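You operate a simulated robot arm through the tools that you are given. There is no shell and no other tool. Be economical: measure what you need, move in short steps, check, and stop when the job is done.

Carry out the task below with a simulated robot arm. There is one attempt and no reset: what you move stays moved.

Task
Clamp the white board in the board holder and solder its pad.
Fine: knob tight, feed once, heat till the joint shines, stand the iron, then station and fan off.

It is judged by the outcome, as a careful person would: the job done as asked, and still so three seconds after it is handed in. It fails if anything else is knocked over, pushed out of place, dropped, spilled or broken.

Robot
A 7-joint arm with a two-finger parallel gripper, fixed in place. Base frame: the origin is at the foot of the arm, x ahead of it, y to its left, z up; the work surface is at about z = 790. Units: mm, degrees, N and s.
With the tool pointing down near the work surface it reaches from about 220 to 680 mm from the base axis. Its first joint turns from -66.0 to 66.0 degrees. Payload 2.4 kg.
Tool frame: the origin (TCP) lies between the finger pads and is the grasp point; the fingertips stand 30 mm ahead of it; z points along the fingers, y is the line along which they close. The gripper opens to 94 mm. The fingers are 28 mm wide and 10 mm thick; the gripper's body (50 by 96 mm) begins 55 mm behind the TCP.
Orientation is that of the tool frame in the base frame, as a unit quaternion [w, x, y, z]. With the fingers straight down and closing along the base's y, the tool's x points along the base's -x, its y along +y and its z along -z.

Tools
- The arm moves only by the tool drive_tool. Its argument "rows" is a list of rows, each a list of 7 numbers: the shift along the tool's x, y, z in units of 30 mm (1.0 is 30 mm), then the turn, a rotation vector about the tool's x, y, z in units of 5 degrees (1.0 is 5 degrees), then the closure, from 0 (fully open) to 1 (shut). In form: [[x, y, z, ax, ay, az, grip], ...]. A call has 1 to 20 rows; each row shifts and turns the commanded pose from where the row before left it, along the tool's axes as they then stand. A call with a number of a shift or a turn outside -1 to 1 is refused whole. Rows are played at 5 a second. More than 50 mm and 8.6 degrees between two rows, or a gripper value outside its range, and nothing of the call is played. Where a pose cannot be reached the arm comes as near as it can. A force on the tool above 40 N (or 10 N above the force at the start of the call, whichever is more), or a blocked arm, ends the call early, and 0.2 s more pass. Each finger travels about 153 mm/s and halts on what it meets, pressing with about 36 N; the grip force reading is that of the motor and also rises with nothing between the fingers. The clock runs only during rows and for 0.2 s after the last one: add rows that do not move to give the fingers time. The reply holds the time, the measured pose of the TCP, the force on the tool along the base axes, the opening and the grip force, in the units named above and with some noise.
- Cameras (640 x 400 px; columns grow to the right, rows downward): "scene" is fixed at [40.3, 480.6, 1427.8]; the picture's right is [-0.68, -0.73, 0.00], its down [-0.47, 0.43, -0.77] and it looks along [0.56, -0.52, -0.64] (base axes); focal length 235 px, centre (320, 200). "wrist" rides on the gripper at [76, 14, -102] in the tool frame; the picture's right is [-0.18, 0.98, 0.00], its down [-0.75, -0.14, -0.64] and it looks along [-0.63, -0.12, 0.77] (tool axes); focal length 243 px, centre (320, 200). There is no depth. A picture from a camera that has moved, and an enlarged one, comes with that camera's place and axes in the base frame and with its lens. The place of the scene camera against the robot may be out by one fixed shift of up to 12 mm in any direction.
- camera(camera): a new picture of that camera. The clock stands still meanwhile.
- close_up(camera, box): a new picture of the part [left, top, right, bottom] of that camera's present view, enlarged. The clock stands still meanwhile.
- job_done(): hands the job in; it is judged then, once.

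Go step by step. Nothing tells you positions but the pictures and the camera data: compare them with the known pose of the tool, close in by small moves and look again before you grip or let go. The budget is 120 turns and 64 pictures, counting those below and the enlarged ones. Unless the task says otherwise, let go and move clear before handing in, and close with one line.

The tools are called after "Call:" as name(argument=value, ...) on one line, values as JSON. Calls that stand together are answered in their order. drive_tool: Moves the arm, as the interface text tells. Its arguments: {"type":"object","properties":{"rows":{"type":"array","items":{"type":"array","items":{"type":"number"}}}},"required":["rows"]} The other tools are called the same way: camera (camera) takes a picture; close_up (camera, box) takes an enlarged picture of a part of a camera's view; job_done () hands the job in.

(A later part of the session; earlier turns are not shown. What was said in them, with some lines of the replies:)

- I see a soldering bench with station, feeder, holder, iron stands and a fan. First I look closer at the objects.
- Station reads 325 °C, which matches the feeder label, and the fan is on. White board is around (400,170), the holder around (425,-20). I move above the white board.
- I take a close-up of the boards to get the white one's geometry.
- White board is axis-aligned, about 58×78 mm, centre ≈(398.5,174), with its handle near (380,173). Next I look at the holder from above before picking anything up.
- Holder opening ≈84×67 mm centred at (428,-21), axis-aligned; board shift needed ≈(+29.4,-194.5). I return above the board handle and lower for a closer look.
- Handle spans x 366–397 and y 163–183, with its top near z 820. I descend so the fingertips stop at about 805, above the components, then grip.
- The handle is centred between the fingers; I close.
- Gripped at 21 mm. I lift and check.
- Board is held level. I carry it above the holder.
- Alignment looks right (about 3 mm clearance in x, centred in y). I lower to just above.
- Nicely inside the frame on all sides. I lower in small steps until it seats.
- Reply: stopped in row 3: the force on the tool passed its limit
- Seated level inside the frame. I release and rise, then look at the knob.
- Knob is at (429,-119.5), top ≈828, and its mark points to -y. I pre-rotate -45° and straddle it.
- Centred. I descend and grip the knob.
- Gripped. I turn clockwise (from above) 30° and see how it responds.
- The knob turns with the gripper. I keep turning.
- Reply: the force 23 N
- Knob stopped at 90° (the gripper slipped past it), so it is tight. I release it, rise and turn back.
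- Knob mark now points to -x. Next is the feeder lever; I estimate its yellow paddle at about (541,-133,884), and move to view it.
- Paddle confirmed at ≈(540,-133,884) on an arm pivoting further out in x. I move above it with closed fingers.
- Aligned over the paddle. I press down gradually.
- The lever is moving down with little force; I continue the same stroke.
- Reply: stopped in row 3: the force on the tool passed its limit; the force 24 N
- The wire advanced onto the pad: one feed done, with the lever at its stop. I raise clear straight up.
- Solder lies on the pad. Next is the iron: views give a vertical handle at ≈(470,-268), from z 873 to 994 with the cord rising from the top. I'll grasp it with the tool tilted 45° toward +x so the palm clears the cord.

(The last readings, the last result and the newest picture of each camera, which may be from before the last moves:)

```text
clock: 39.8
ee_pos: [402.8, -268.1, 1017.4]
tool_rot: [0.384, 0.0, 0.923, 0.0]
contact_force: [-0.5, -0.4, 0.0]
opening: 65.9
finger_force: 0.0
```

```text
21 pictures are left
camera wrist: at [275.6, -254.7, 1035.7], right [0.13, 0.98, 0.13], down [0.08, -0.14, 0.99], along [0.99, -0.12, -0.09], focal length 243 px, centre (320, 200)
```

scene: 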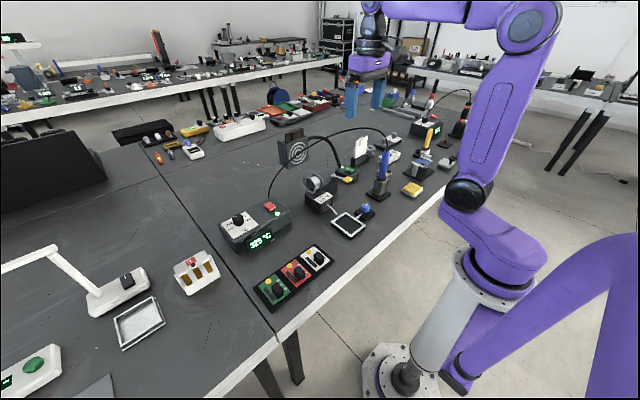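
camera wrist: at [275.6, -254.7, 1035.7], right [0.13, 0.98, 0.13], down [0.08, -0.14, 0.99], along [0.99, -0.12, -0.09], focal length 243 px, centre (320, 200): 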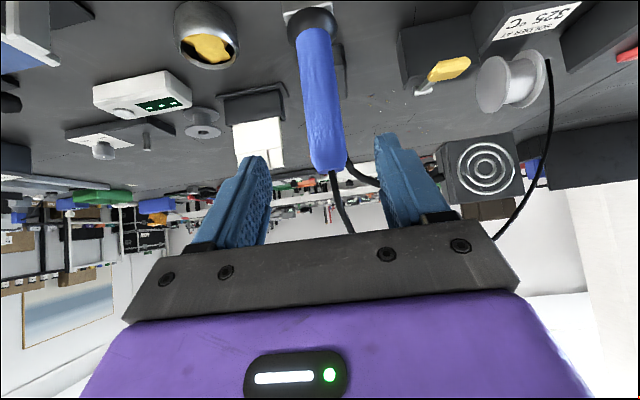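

Handle is vertical at y≈-267 and centred between the fingers; the straight tool-z approach leads onto it. I advance most of the way.

Call:
drive_tool(rows=[[0, 0.03, 0.7, 0, 0, 0, 0.3], [0, 0, 0.7, 0, 0, 0, 0.3], [0, 0, 0.7, 0, 0, 0, 0.3], [0, 0, 0.5, 0, 0, 0, 0.3], [0, 0, 0.3, 0, 0, 0, 0.3], [0, 0, 0.2, 0, 0, 0, 0.3], [0, 0, 0, 0, 0, 0, 0.3]])

Call:
camera(camera="wrist")

Call:
close_up(camera="scene", box=[340, 120, 440, 210])

```text
clock: 41.4
ee_pos: [469.4, -267.9, 951.4]
tool_rot: [0.385, 0.001, 0.923, 0.0]
contact_force: [-0.4, 0.4, 0.9]
opening: 65.6
finger_force: 0.0
```

```text
20 pictures are left
camera wrist: at [342.4, -253.9, 970.4], right [0.13, 0.98, 0.13], down [0.08, -0.14, 0.99], along [0.99, -0.12, -0.09], focal length 243 px, centre (320, 200)
```

wrist: 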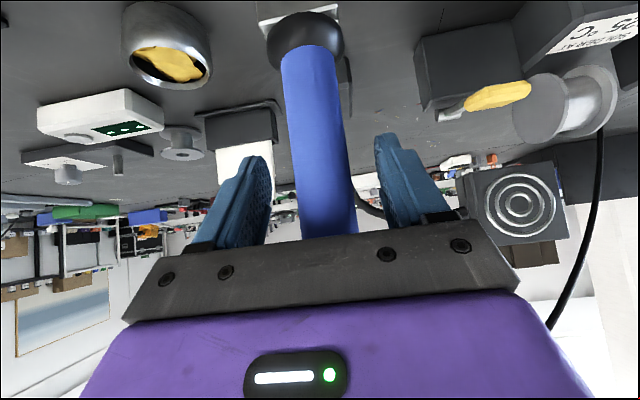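

```text
4.44 times, centred on (390, 165) of scene
camera zoom: at [40.3, 480.6, 1427.8], right [-0.68, -0.73, 0.0], down [-0.47, 0.43, -0.77], along [0.56, -0.52, -0.64], focal length 1045 px, centre (9, 356)
```

zoom: 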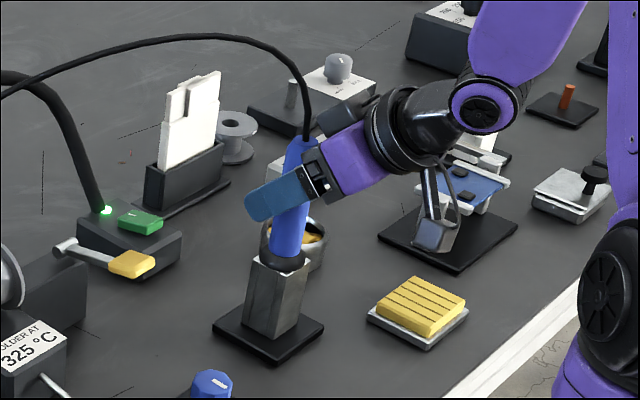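

The handle sits between the fingers. I grip it.

Call:
drive_tool(rows=[[0, 0, 0, 0, 0, 0, 0.5], [0, 0, 0, 0, 0, 0, 0.7], [0, 0, 0, 0, 0, 0, 0.9], [0, 0, 0, 0, 0, 0, 0.95], [0, 0, 0, 0, 0, 0, 0.95]])

```text
clock: 42.6
ee_pos: [470.4, -267.1, 950.8]
tool_rot: [0.385, 0.001, 0.923, 0.0]
contact_force: [0.4, 2.7, 2.5]
opening: 33.6
finger_force: 35.9
```

Gripped at 33.6 mm. I lift straight up out of the stand.

Call:
drive_tool(rows=[[-0.2, 0, -0.2, 0, 0, 0, 0.95], [-0.5, 0, -0.5, 0, 0, 0, 0.95], [-0.6, 0, -0.6, 0, 0, 0, 0.95], [-0.6, 0, -0.6, 0, 0, 0, 0.95], [-0.6, 0, -0.6, 0, 0, 0, 0.95], [0, 0, 0, 0, 0, 0, 0.95]])

Call:
camera(camera="scene")

Call:
camera(camera="wrist")

```text
clock: 44.0
ee_pos: [468.0, -267.9, 1056.8]
tool_rot: [0.383, 0.0, 0.924, 0.0]
contact_force: [0.2, -0.2, -2.7]
opening: 33.6
finger_force: 36.3
```

```text
18 pictures are left
```

scene: 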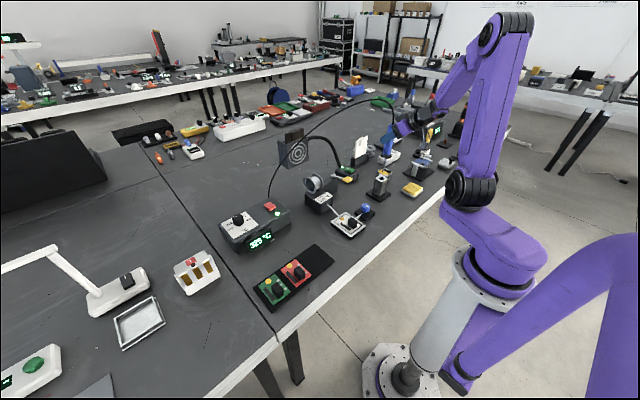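

```text
17 pictures are left
camera wrist: at [341.9, -254.2, 1076.5], right [0.13, 0.98, 0.13], down [0.08, -0.14, 0.99], along [0.99, -0.12, -0.09], focal length 243 px, centre (320, 200)
```

wrist: 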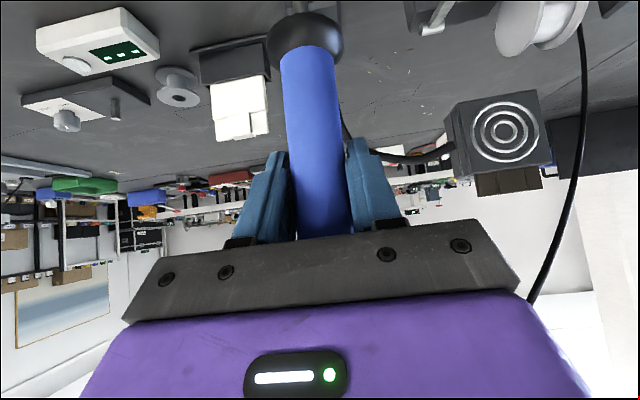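

Call:
close_up(camera="scene", box=[340, 100, 440, 210])

```text
3.64 times, centred on (390, 155) of scene
camera zoom: at [40.4, 480.6, 1427.8], right [-0.68, -0.73, 0.0], down [-0.47, 0.43, -0.77], along [0.56, -0.52, -0.64], focal length 855 px, centre (66, 364)
```

zoom: 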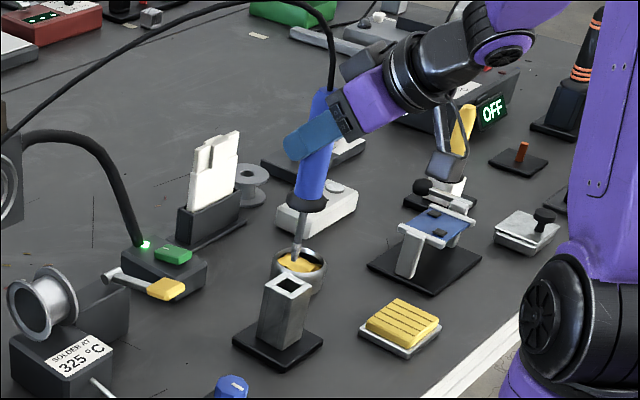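

The tip is visible about 155–165 mm below the TCP. I carry the iron over the pad (≈(459,-22)) and lower to leave a gap.

Call:
drive_tool(rows=[[0.05, 0.5, -0.05, 0, 0, 0, 0.95], [0.05, 0.85, -0.05, 0, 0, 0, 0.95], [0.05, 0.85, -0.05, 0, 0, 0, 0.95], [0.06, 0.85, -0.06, 0, 0, 0, 0.95], [0, 0.85, 0, 0, 0, 0, 0.95], [0, 0.85, 0, 0, 0, 0, 0.95], [0, 0.85, 0, 0, 0, 0, 0.95], [0, 0.85, 0, 0, 0, 0, 0.95], [0, 0.85, 0, 0, 0, 0, 0.95], [0, 0.85, 0, 0, 0, 0, 0.95], [0.5, 0, 0.5, 0, 0, 0, 0.95], [0.5, 0, 0.5, 0, 0, 0, 0.95], [0.4, 0, 0.4, 0, 0, 0, 0.95], [0, 0, 0, 0, 0, 0, 0.95]])

Call:
camera(camera="wrist")

Call:
close_up(camera="scene", box=[300, 170, 400, 240])

```text
clock: 47.0
ee_pos: [460.0, -22.2, 997.5]
tool_rot: [0.384, 0.0, 0.923, -0.001]
contact_force: [0.8, -0.1, -0.7]
opening: 33.5
finger_force: 35.9
```

```text
15 pictures are left
camera wrist: at [332.5, -9.5, 1016.7], right [0.13, 0.98, 0.13], down [0.08, -0.14, 0.99], along [0.99, -0.12, -0.09], focal length 243 px, centre (320, 200)
```

wrist: 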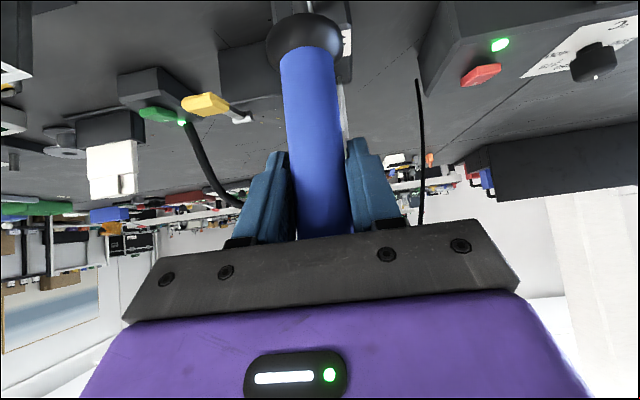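

```text
5.71 times, centred on (350, 205) of scene
camera zoom: at [40.4, 480.6, 1427.8], right [-0.68, -0.73, 0.0], down [-0.47, 0.43, -0.77], along [0.56, -0.52, -0.64], focal length 1344 px, centre (149, 171)
```

zoom: 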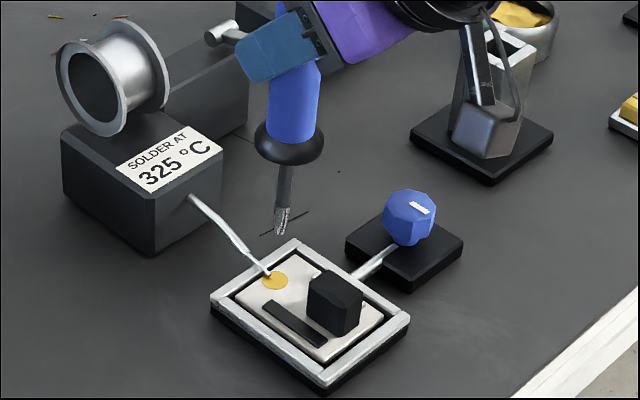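

Tip is about 41 mm directly above the pad. I lower 33 mm and check.

Call:
drive_tool(rows=[[0.3, 0, 0.3, 0, 0, 0, 0.95], [0.3, 0, 0.3, 0, 0, 0, 0.95], [0.18, 0, 0.18, 0, 0, 0, 0.95], [0, 0, 0, 0, 0, 0, 0.95]])

Call:
close_up(camera="scene", box=[320, 190, 380, 240])

```text
clock: 48.0
ee_pos: [460.3, -22.6, 964.9]
tool_rot: [0.385, 0.002, 0.923, -0.002]
contact_force: [-0.2, 0.1, -2.7]
opening: 33.5
finger_force: 35.6
```

```text
8.00 times, centred on (350, 215) of scene
camera zoom: at [40.4, 480.6, 1427.8], right [-0.68, -0.73, 0.0], down [-0.47, 0.43, -0.77], along [0.56, -0.52, -0.64], focal length 1881 px, centre (80, 80)
```

zoom: 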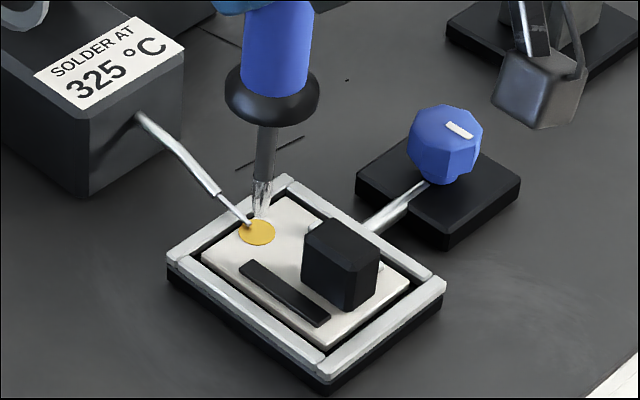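

Very close and aligned. I lower in small steps to touch.

Call:
drive_tool(rows=[[0.05, 0, 0.05, 0, 0, 0, 0.95], [0.05, 0, 0.05, 0, 0, 0, 0.95], [0.05, 0, 0.05, 0, 0, 0, 0.95], [0.02, 0, 0.02, 0, 0, 0, 0.95], [0, 0, 0, 0, 0, 0, 0.95]])

Call:
close_up(camera="scene", box=[330, 195, 370, 230])

```text
clock: 49.2
ee_pos: [458.8, -23.3, 957.9]
tool_rot: [0.385, -0.001, 0.923, 0.0]
contact_force: [0.4, 0.4, -1.1]
opening: 33.4
finger_force: 36.0
```

```text
11.43 times, centred on (350, 212) of scene
camera zoom: at [40.4, 480.6, 1427.8], right [-0.68, -0.73, 0.0], down [-0.47, 0.43, -0.77], along [0.56, -0.52, -0.64], focal length 2688 px, centre (-23, 57)
```

zoom: 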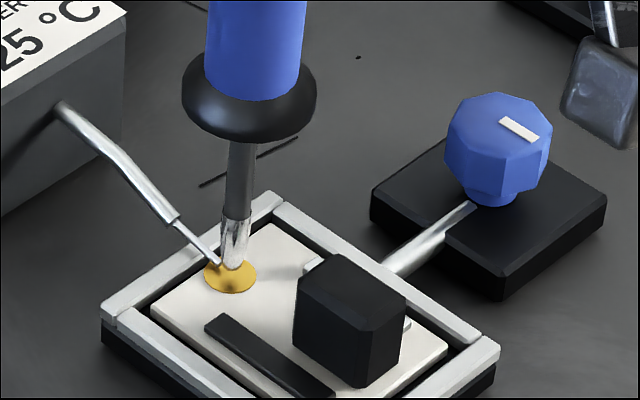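

Call:
drive_tool(rows=[[0.024, 0, 0.024, 0, 0, 0, 0.95], [0.024, 0, 0.024, 0, 0, 0, 0.95], [0, 0, 0, 0, 0, 0, 0.95], [0, 0, 0, 0, 0, 0, 0.95], [0, 0, 0, 0, 0, 0, 0.95]])

```text
clock: 50.4
ee_pos: [459.9, -22.5, 955.7]
tool_rot: [0.385, 0.0, 0.923, 0.0]
contact_force: [0.3, -0.1, -1.5]
opening: 33.2
finger_force: 36.5
```

Call:
drive_tool(rows=[[0.024, 0, 0.024, 0, 0, 0, 0.95], [0, 0, 0, 0, 0, 0, 0.95], [0, 0, 0, 0, 0, 0, 0.95], [0, 0, 0, 0, 0, 0, 0.95], [0, 0, 0, 0, 0, 0, 0.95]])

Call:
close_up(camera="scene", box=[335, 200, 365, 226])

```text
clock: 51.6
ee_pos: [460.5, -22.5, 954.6]
tool_rot: [0.384, 0.001, 0.923, 0.0]
contact_force: [0.0, 0.0, -2.0]
opening: 33.4
finger_force: 36.4
```

```text
15.38 times, centred on (350, 213) of scene
camera zoom: at [40.4, 480.6, 1427.8], right [-0.68, -0.73, 0.0], down [-0.47, 0.43, -0.77], along [0.56, -0.52, -0.64], focal length 3618 px, centre (-142, 0)
```

zoom: 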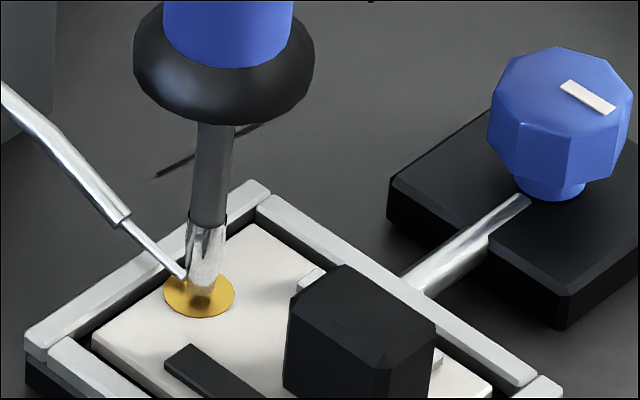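

Call:
drive_tool(rows=[[0.024, 0, 0.024, 0, 0, 0, 0.95], [0.012, 0, 0.012, 0, 0, 0, 0.95], [0, 0, 0, 0, 0, 0, 0.95], [0, 0, 0, 0, 0, 0, 0.95], [0, 0, 0, 0, 0, 0, 0.95]])

```text
clock: 52.8
ee_pos: [459.6, -21.8, 952.9]
tool_rot: [0.383, 0.0, 0.924, 0.0]
contact_force: [0.0, 0.6, -0.9]
opening: 33.6
finger_force: 36.0
```

Call:
drive_tool(rows=[[0.024, 0, 0.024, 0, 0, 0, 0.95], [0, 0, 0, 0, 0, 0, 0.95], [0, 0, 0, 0, 0, 0, 0.95], [0, 0, 0, 0, 0, 0, 0.95]])

Call:
close_up(camera="scene", box=[335, 200, 365, 226])

```text
clock: 53.8
ee_pos: [460.5, -23.0, 951.8]
tool_rot: [0.384, 0.0, 0.923, 0.0]
contact_force: [0.4, 0.0, -1.6]
opening: 33.5
finger_force: 35.9
```

```text
15.38 times, centred on (350, 213) of scene
camera zoom: at [40.4, 480.6, 1427.8], right [-0.68, -0.73, 0.0], down [-0.47, 0.43, -0.77], along [0.56, -0.52, -0.64], focal length 3618 px, centre (-142, 0)
```

zoom: 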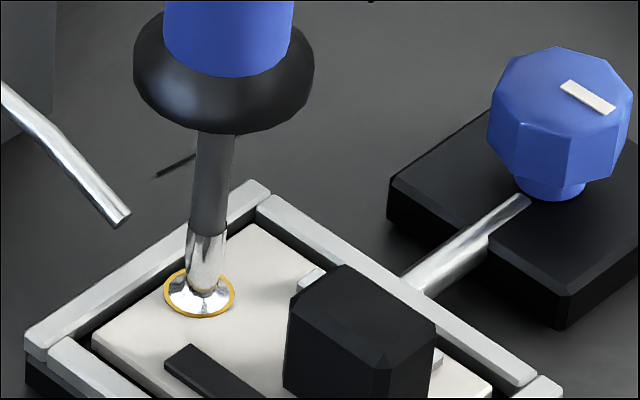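

The solder has flowed and the joint shines. I lift off straight up at once.

Call:
drive_tool(rows=[[-0.2, 0, -0.2, 0, 0, 0, 0.95], [-0.5, 0, -0.5, 0, 0, 0, 0.95], [-0.6, 0, -0.6, 0, 0, 0, 0.95], [-0.6, 0, -0.6, 0, 0, 0, 0.95], [-0.58, 0, -0.58, 0, 0, 0, 0.95], [0, 0, 0, 0, 0, 0, 0.95]])

Call:
close_up(camera="scene", box=[330, 195, 370, 230])

```text
clock: 55.2
ee_pos: [459.8, -24.3, 1056.6]
tool_rot: [0.383, 0.0, 0.924, 0.0]
contact_force: [-0.1, 0.1, -1.3]
opening: 33.4
finger_force: 35.9
```

```text
11.43 times, centred on (350, 212) of scene
camera zoom: at [40.4, 480.6, 1427.8], right [-0.68, -0.73, 0.0], down [-0.47, 0.43, -0.77], along [0.56, -0.52, -0.64], focal length 2688 px, centre (-23, 57)
```

zoom: 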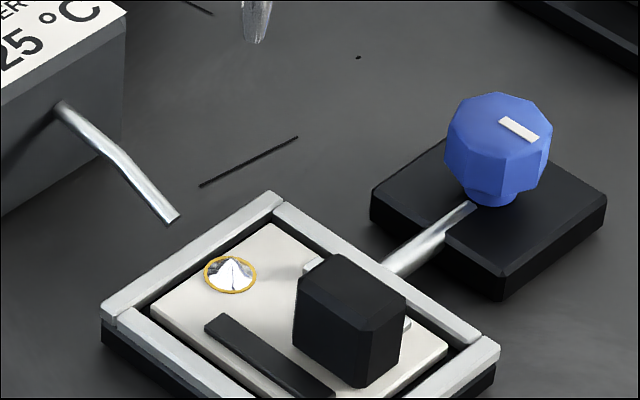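

Shiny joint confirmed. I retrace the lateral move back over the stand and lower partially.

Call:
drive_tool(rows=[[0, -0.5, 0, 0, 0, 0, 0.95], [0, -0.85, 0, 0, 0, 0, 0.95], [0, -0.85, 0, 0, 0, 0, 0.95], [0, -0.85, 0, 0, 0, 0, 0.95], [0, -0.85, 0, 0, 0, 0, 0.95], [0, -0.85, 0, 0, 0, 0, 0.95], [-0.05, -0.85, 0.05, 0, 0, 0, 0.95], [-0.05, -0.85, 0.05, 0, 0, 0, 0.95], [-0.05, -0.85, 0.05, 0, 0, 0, 0.95], [-0.06, -0.85, 0.06, 0, 0, 0, 0.95], [0, 0, 0, 0, 0, 0, 0.95], [0.3, 0, 0.3, 0, 0, 0, 0.95], [0, 0, 0, 0, 0, 0, 0.95]])

Call:
close_up(camera="scene", box=[350, 130, 420, 200])

```text
clock: 58.0
ee_pos: [469.6, -268.0, 1044.2]
tool_rot: [0.384, 0.0, 0.923, 0.0]
contact_force: [0.1, 0.2, -1.1]
opening: 33.2
finger_force: 36.0
```

```text
5.71 times, centred on (385, 165) of scene
camera zoom: at [40.4, 480.6, 1427.8], right [-0.68, -0.73, 0.0], down [-0.47, 0.43, -0.77], along [0.56, -0.52, -0.64], focal length 1344 px, centre (-51, 400)
```

zoom: 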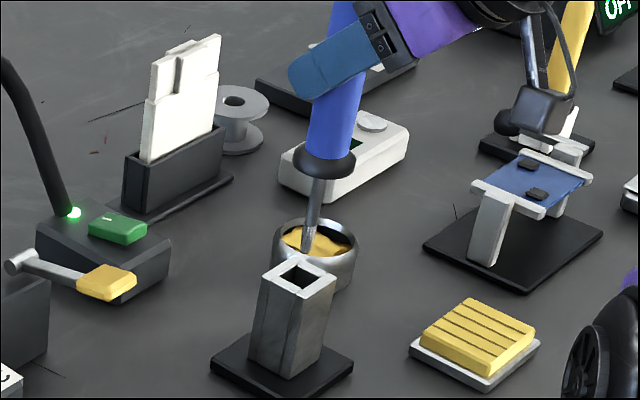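

Aligned with the stand's opening. I lower the rest.

Call:
drive_tool(rows=[[0.4, 0, 0.4, 0, 0, 0, 0.95], [0.4, 0, 0.4, 0, 0, 0, 0.95], [0.4, 0, 0.4, 0, 0, 0, 0.95], [0.4, 0, 0.4, 0, 0, 0, 0.95], [0.3, 0, 0.3, 0, 0, 0, 0.95], [0.15, 0, 0.15, 0, 0, 0, 0.95], [0.08, 0, 0.08, 0, 0, 0, 0.95], [0.04, 0, 0.04, 0, 0, 0, 0.95], [0.02, 0, 0.02, 0, 0, 0, 0.95], [0, 0, 0, 0, 0, 0, 0.95]])

Call:
close_up(camera="scene", box=[350, 130, 420, 200])

```text
clock: 60.2
ee_pos: [468.9, -267.5, 950.8]
tool_rot: [0.383, 0.0, 0.924, 0.0]
contact_force: [0.1, -0.1, -1.1]
opening: 33.2
finger_force: 36.2
```

```text
5.71 times, centred on (385, 165) of scene
camera zoom: at [40.4, 480.6, 1427.8], right [-0.68, -0.73, 0.0], down [-0.47, 0.43, -0.77], along [0.56, -0.52, -0.64], focal length 1344 px, centre (-51, 400)
```

zoom: 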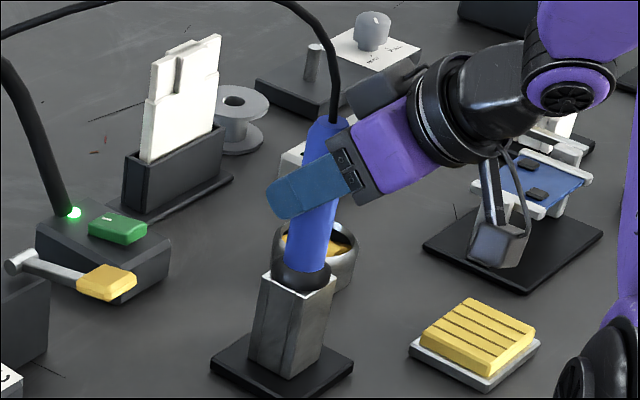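

The iron is back in the stand. I release and withdraw along the approach line, then bring the tool upright.

Call:
drive_tool(rows=[[0.015, 0, 0.015, 0, 0, 0, 0.95], [0, 0, 0, 0, 0, 0, 0.5], [0, 0, 0, 0, 0, 0, 0.3], [0, 0, 0, 0, 0, 0, 0.3], [0, 0, -0.5, 0, 0, 0, 0.3], [0, 0, -0.9, 0, 0, 0, 0.3], [0, 0, -0.9, 0, 0, 0, 0.3], [0, 0, -0.9, 0, 0, 0, 0.3], [0, 0, 0, 0, 1, 0, 0.3], [0, 0.4, 0, 0, 1, 0, 0.3], [0, 0.6, 0, 0, 1, 0, 0.3], [0, 0.8, 0, 0, 1, 0, 0.5], [0, 0.8, 0, 0, 1, 0, 0.8], [0, 0.8, 0, 0, 1, 0, 1], [0, 0.8, 0, 0, 1, 0, 1], [0, 0.8, 0, 0, 1, 0, 1], [0, 0, 0, 0, 1, 0, 1], [0, 0, 0, 0, 0, 0, 1]])

Call:
camera(camera="wrist")

```text
clock: 64.0
ee_pos: [401.0, -116.4, 1019.3]
tool_rot: [0.001, -0.001, 1.0, 0.0]
contact_force: [-1.0, -0.4, 0.6]
opening: 0.0
finger_force: 33.1
```

```text
6 pictures are left
camera wrist: at [323.5, -103.7, 1121.6], right [0.18, 0.98, 0.0], down [0.75, -0.14, 0.64], along [0.63, -0.12, -0.77], focal length 243 px, centre (320, 200)
```

wrist: 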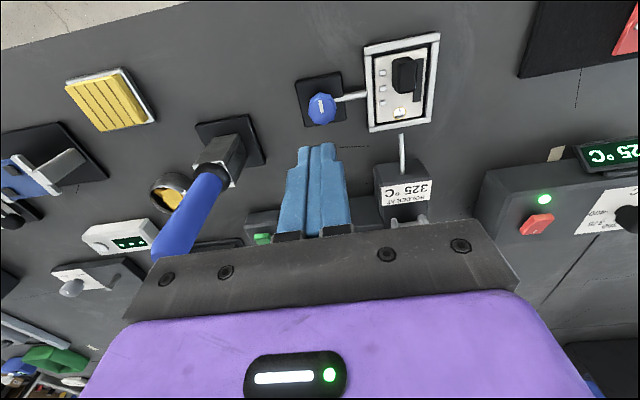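

Iron stands in its stand. Triangulated buttons: fan's green ≈(635,-260,835), station's red ≈(649,176,855). To reach the green one clear of the iron, I lean the tool 30° sideways (wrist toward +y) and approach.

Call:
drive_tool(rows=[[-0.96, 0, 0, 0, 0, 0, 1], [-0.96, 0, 0, 0, 0, 0, 1], [-0.96, 0, 0, 0, 0, 0, 1], [-0.96, 0, 0, 0, 0, 0, 1], [-0.96, 0, 0, 0, 0, 0, 1], [-0.96, 0, 0, 0, 0, 0, 1], [-0.96, 0, 0, 1, 0, 0, 1], [-0.96, 0, 0, 1, 0, 0, 1], [0, 0, 0, 1, 0, 0, 1], [0, 0, 0, 1, 0, 0, 1], [0, 0, 0, 1, 0, 0, 1], [0, 0, 0, 1, 0, 0, 1], [0, -0.286, 0.819, 0, 0, 0, 1], [0, -0.286, 0.819, 0, 0, 0, 1], [0, -0.286, 0.819, 0, 0, 0, 1], [0, -0.286, 0.819, 0, 0, 0, 1], [0, -0.286, 0.819, 0, 0, 0, 1], [0, -0.286, 0.819, 0, 0, 0, 1], [0, -0.286, 0.819, 0, 0, 0, 1], [0, 0, 0, 0, 0, 0, 1]])

Call:
camera(camera="wrist")

```text
clock: 68.2
ee_pos: [631.8, -256.1, 900.0]
tool_rot: [0.002, 0.0, 0.966, -0.259]
contact_force: [-0.6, 0.2, 0.1]
opening: 0.0
finger_force: 33.1
```

```text
5 pictures are left
camera wrist: at [554.8, -193.6, 982.6], right [0.19, 0.85, -0.49], down [0.75, 0.2, 0.63], along [0.63, -0.49, -0.6], focal length 243 px, centre (320, 200)
```

wrist: 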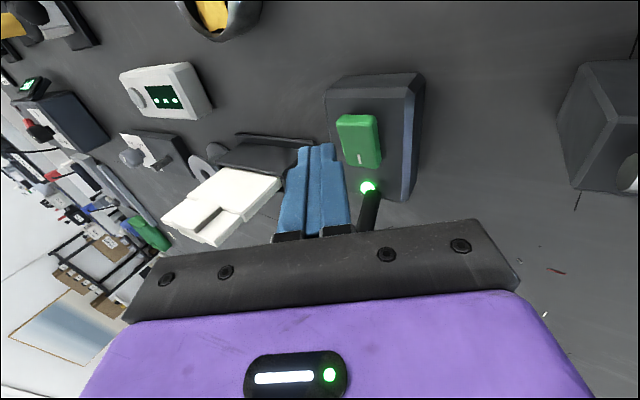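

The green button spans x 624–660 around y -264, and the tip is aligned over it. I press down.

Call:
drive_tool(rows=[[0, 0.233, 0.404, 0, 0, 0, 1], [0, 0.233, 0.404, 0, 0, 0, 1], [0, 0.033, 0.058, 0, 0, 0, 1], [0, 0.033, 0.058, 0, 0, 0, 1], [0, 0.033, 0.058, 0, 0, 0, 1], [0, 0.033, 0.058, 0, 0, 0, 1], [0, 0.033, 0.058, 0, 0, 0, 1], [0, 0, 0, 0, 0, 0, 1]])

```text
clock: 70.0
ee_pos: [631.7, -255.6, 863.6]
tool_rot: [0.002, 0.0, 0.966, -0.259]
contact_force: [-14.1, 8.9, 25.3]
opening: 0.0
finger_force: 32.9
```

Pressed with about 25 N. I raise and check the fan's light.

Call:
drive_tool(rows=[[0, -0.333, -0.577, 0, 0, 0, 1], [0, -0.333, -0.577, 0, 0, 0, 1], [0, -0.333, -0.577, 0, 0, 0, 1], [0, 0, 0, 0, 0, 0, 1]])

Call:
close_up(camera="wrist", box=[280, 60, 480, 220])

```text
clock: 71.0
ee_pos: [631.6, -256.5, 923.5]
tool_rot: [0.001, 0.0, 0.966, -0.259]
contact_force: [0.2, -0.3, -0.1]
opening: 0.0
finger_force: 32.9
```

```text
2.50 times, centred on (380, 140) of wrist
camera zoom: at [554.3, -192.7, 1004.9], right [0.19, 0.85, -0.49], down [0.75, 0.2, 0.63], along [0.63, -0.49, -0.6], focal length 606 px, centre (170, 350)
```

zoom: 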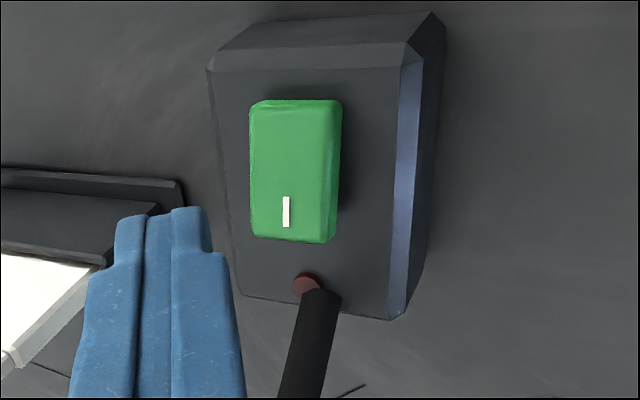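

Fan light is out. Now to the station's red button: I rise, come upright, retract a bit and traverse in +y.

Call:
drive_tool(rows=[[0, -0.444, -0.77, 0, 0, 0, 1], [0, -0.444, -0.77, 0, 0, 0, 1], [0, -0.444, -0.77, 0, 0, 0, 1], [0.4, 0, 0, -1, 0, 0, 1], [0.4, 0, 0, -1, 0, 0, 1], [0.4, 0, 0, -1, 0, 0, 1], [0.4, 0, 0, -1, 0, 0, 1], [0.4, 0, 0, -1, 0, 0, 1], [0.4, 0, 0, -1, 0, 0, 1], [0, 0.96, 0, 0, 0, 0, 1], [0, 0.96, 0, 0, 0, 0, 1], [0, 0.96, 0, 0, 0, 0, 1], [0, 0.96, 0, 0, 0, 0, 1], [0, 0.96, 0, 0, 0, 0, 1], [0, 0.96, 0, 0, 0, 0, 1], [0, 0.96, 0, 0, 0, 0, 1], [0, 0.96, 0, 0, 0, 0, 1], [0, 0.96, 0, 0, 0, 0, 1], [0, 0.96, 0, 0, 0, 0, 1]])

```text
clock: 75.0
ee_pos: [560.1, 33.2, 1002.5]
tool_rot: [0.002, 0.0, 1.0, 0.0]
contact_force: [-0.1, 0.8, -0.8]
opening: 0.0
finger_force: 33.0
```

Call:
drive_tool(rows=[[0, 0.95, 0, 0, 0, 0, 1], [0, 0.95, 0, 0, 0, 0, 1], [0, 0.95, 0, 0, 0, 0, 1], [0, 0.95, 0, 0, 0, 0, 1], [0, 0.95, 0, 0, 0, 0, 1], [-0.675, 0, 0, -1, 0, 0, 1], [-0.675, 0, 0, -1, 0, 0, 1], [-0.675, 0, 0, -1, 0, 0, 1], [-0.675, 0, 0, -1, 0, 0, 1], [0, -0.293, 0.804, 0, 0, 0, 1], [0, -0.293, 0.804, 0, 0, 0, 1], [0, -0.293, 0.804, 0, 0, 0, 1], [0, 0, 0, 0, 0, 0, 1]])

Call:
close_up(camera="wrist", box=[200, 50, 440, 220])

```text
clock: 77.8
ee_pos: [639.5, 174.8, 923.9]
tool_rot: [0.002, 0.0, 0.985, 0.174]
contact_force: [-0.4, -0.3, 0.4]
opening: 0.1
finger_force: 32.8
```

```text
2.35 times, centred on (320, 135) of wrist
camera zoom: at [562.6, 152.0, 1026.9], right [0.18, 0.92, 0.34], down [0.75, -0.35, 0.56], along [0.63, 0.15, -0.76], focal length 571 px, centre (320, 353)
```

zoom: 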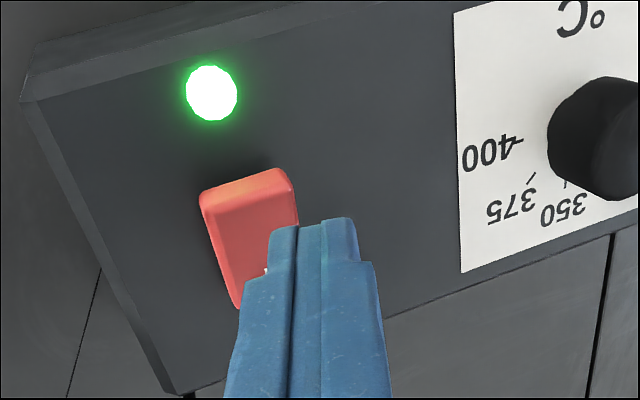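

Aligned over the inner half of the red button, as with the green one. I press.

Call:
drive_tool(rows=[[0, -0.182, 0.501, 0, 0, 0, 1], [0, -0.182, 0.501, 0, 0, 0, 1], [0, -0.0228, 0.0627, 0, 0, 0, 1], [0, -0.0228, 0.0627, 0, 0, 0, 1], [0, -0.0228, 0.0627, 0, 0, 0, 1], [0, -0.0228, 0.0627, 0, 0, 0, 1], [0, 0, 0, 0, 0, 0, 1]])

```text
clock: 78.7
ee_pos: [640.1, 174.9, 896.2]
tool_rot: [0.001, -0.001, 0.985, 0.175]
contact_force: [-7.9, -2.1, 9.4]
opening: 0.0
finger_force: 33.4
stopped in row 4: the force on the tool passed its limit (the readings are from after the stop); the commanded pose is now the measured one
```

Force limit reached on contact. I raise and check the light.

Call:
drive_tool(rows=[[0, -0.0, -0.3, 0, 0, 0, 1], [0, 0, -0.6, 0, 0, 0, 1], [0, 0, -0.6, 0, 0, 0, 1], [0, 0, 0, 0, 0, 0, 1]])

Call:
camera(camera="wrist")

```text
clock: 79.7
ee_pos: [640.8, 158.2, 936.8]
tool_rot: [0.0, 0.0, 0.985, 0.175]
contact_force: [0.1, 0.5, 0.4]
opening: 0.0
finger_force: 33.1
```

```text
2 pictures are left
camera wrist: at [563.4, 136.4, 1038.6], right [0.18, 0.92, 0.34], down [0.75, -0.35, 0.56], along [0.63, 0.15, -0.76], focal length 243 px, centre (320, 200)
```

wrist: 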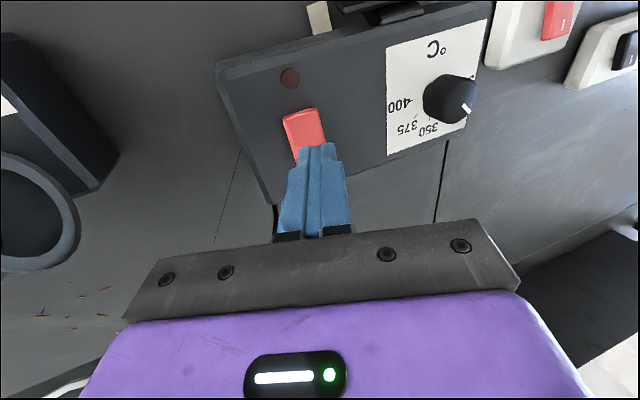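

Station light is off too. I move clear, up and back, and take a final look.

Call:
drive_tool(rows=[[0, 0, -0.9, 0, 0, 0, 1], [0, 0, -0.9, 1, 0, 0, 1], [0, 0, -0.9, 1, 0, 0, 1], [0.8, 0, -0.5, 1, 0, 0, 1], [0.9, 0, -0.3, 1, 0, 0, 1], [0.9, 0, 0, 0, 0, 0, 1], [0.9, 0, 0, 0, 0, 0, 0.6], [0.9, 0, 0, 0, 0, 0, 0.3], [0.9, 0, 0, 0, 0, 0, 0.3], [0, 0, 0, 0, 0, 0, 0.3]])

Call:
close_up(camera="scene", box=[200, 130, 440, 310])

```text
clock: 81.9
ee_pos: [479.1, 131.2, 1036.5]
tool_rot: [0.001, -0.001, 1.0, 0.001]
contact_force: [0.0, -0.8, 0.8]
opening: 65.7
finger_force: 0.0
```

```text
2.22 times, centred on (320, 220) of scene
camera zoom: at [40.3, 480.6, 1427.8], right [-0.68, -0.73, 0.0], down [-0.47, 0.43, -0.77], along [0.56, -0.52, -0.64], focal length 523 px, centre (320, 156)
```

zoom: 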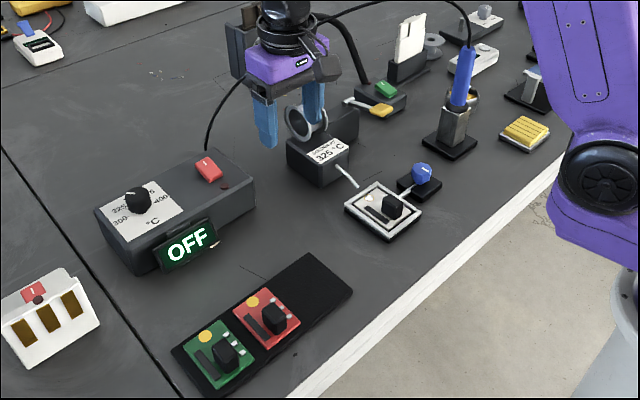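

The station display reads OFF, the fan light is out, the iron is in its stand, and the white board is clamped with a shiny joint. The arm is clear, so I hand in.

Call:
job_done()

```text
The job is handed in.
```

The white board is clamped with the knob tight and its pad is soldered with one feed to a shiny joint; the iron is back in its stand, and the station and fan are off.
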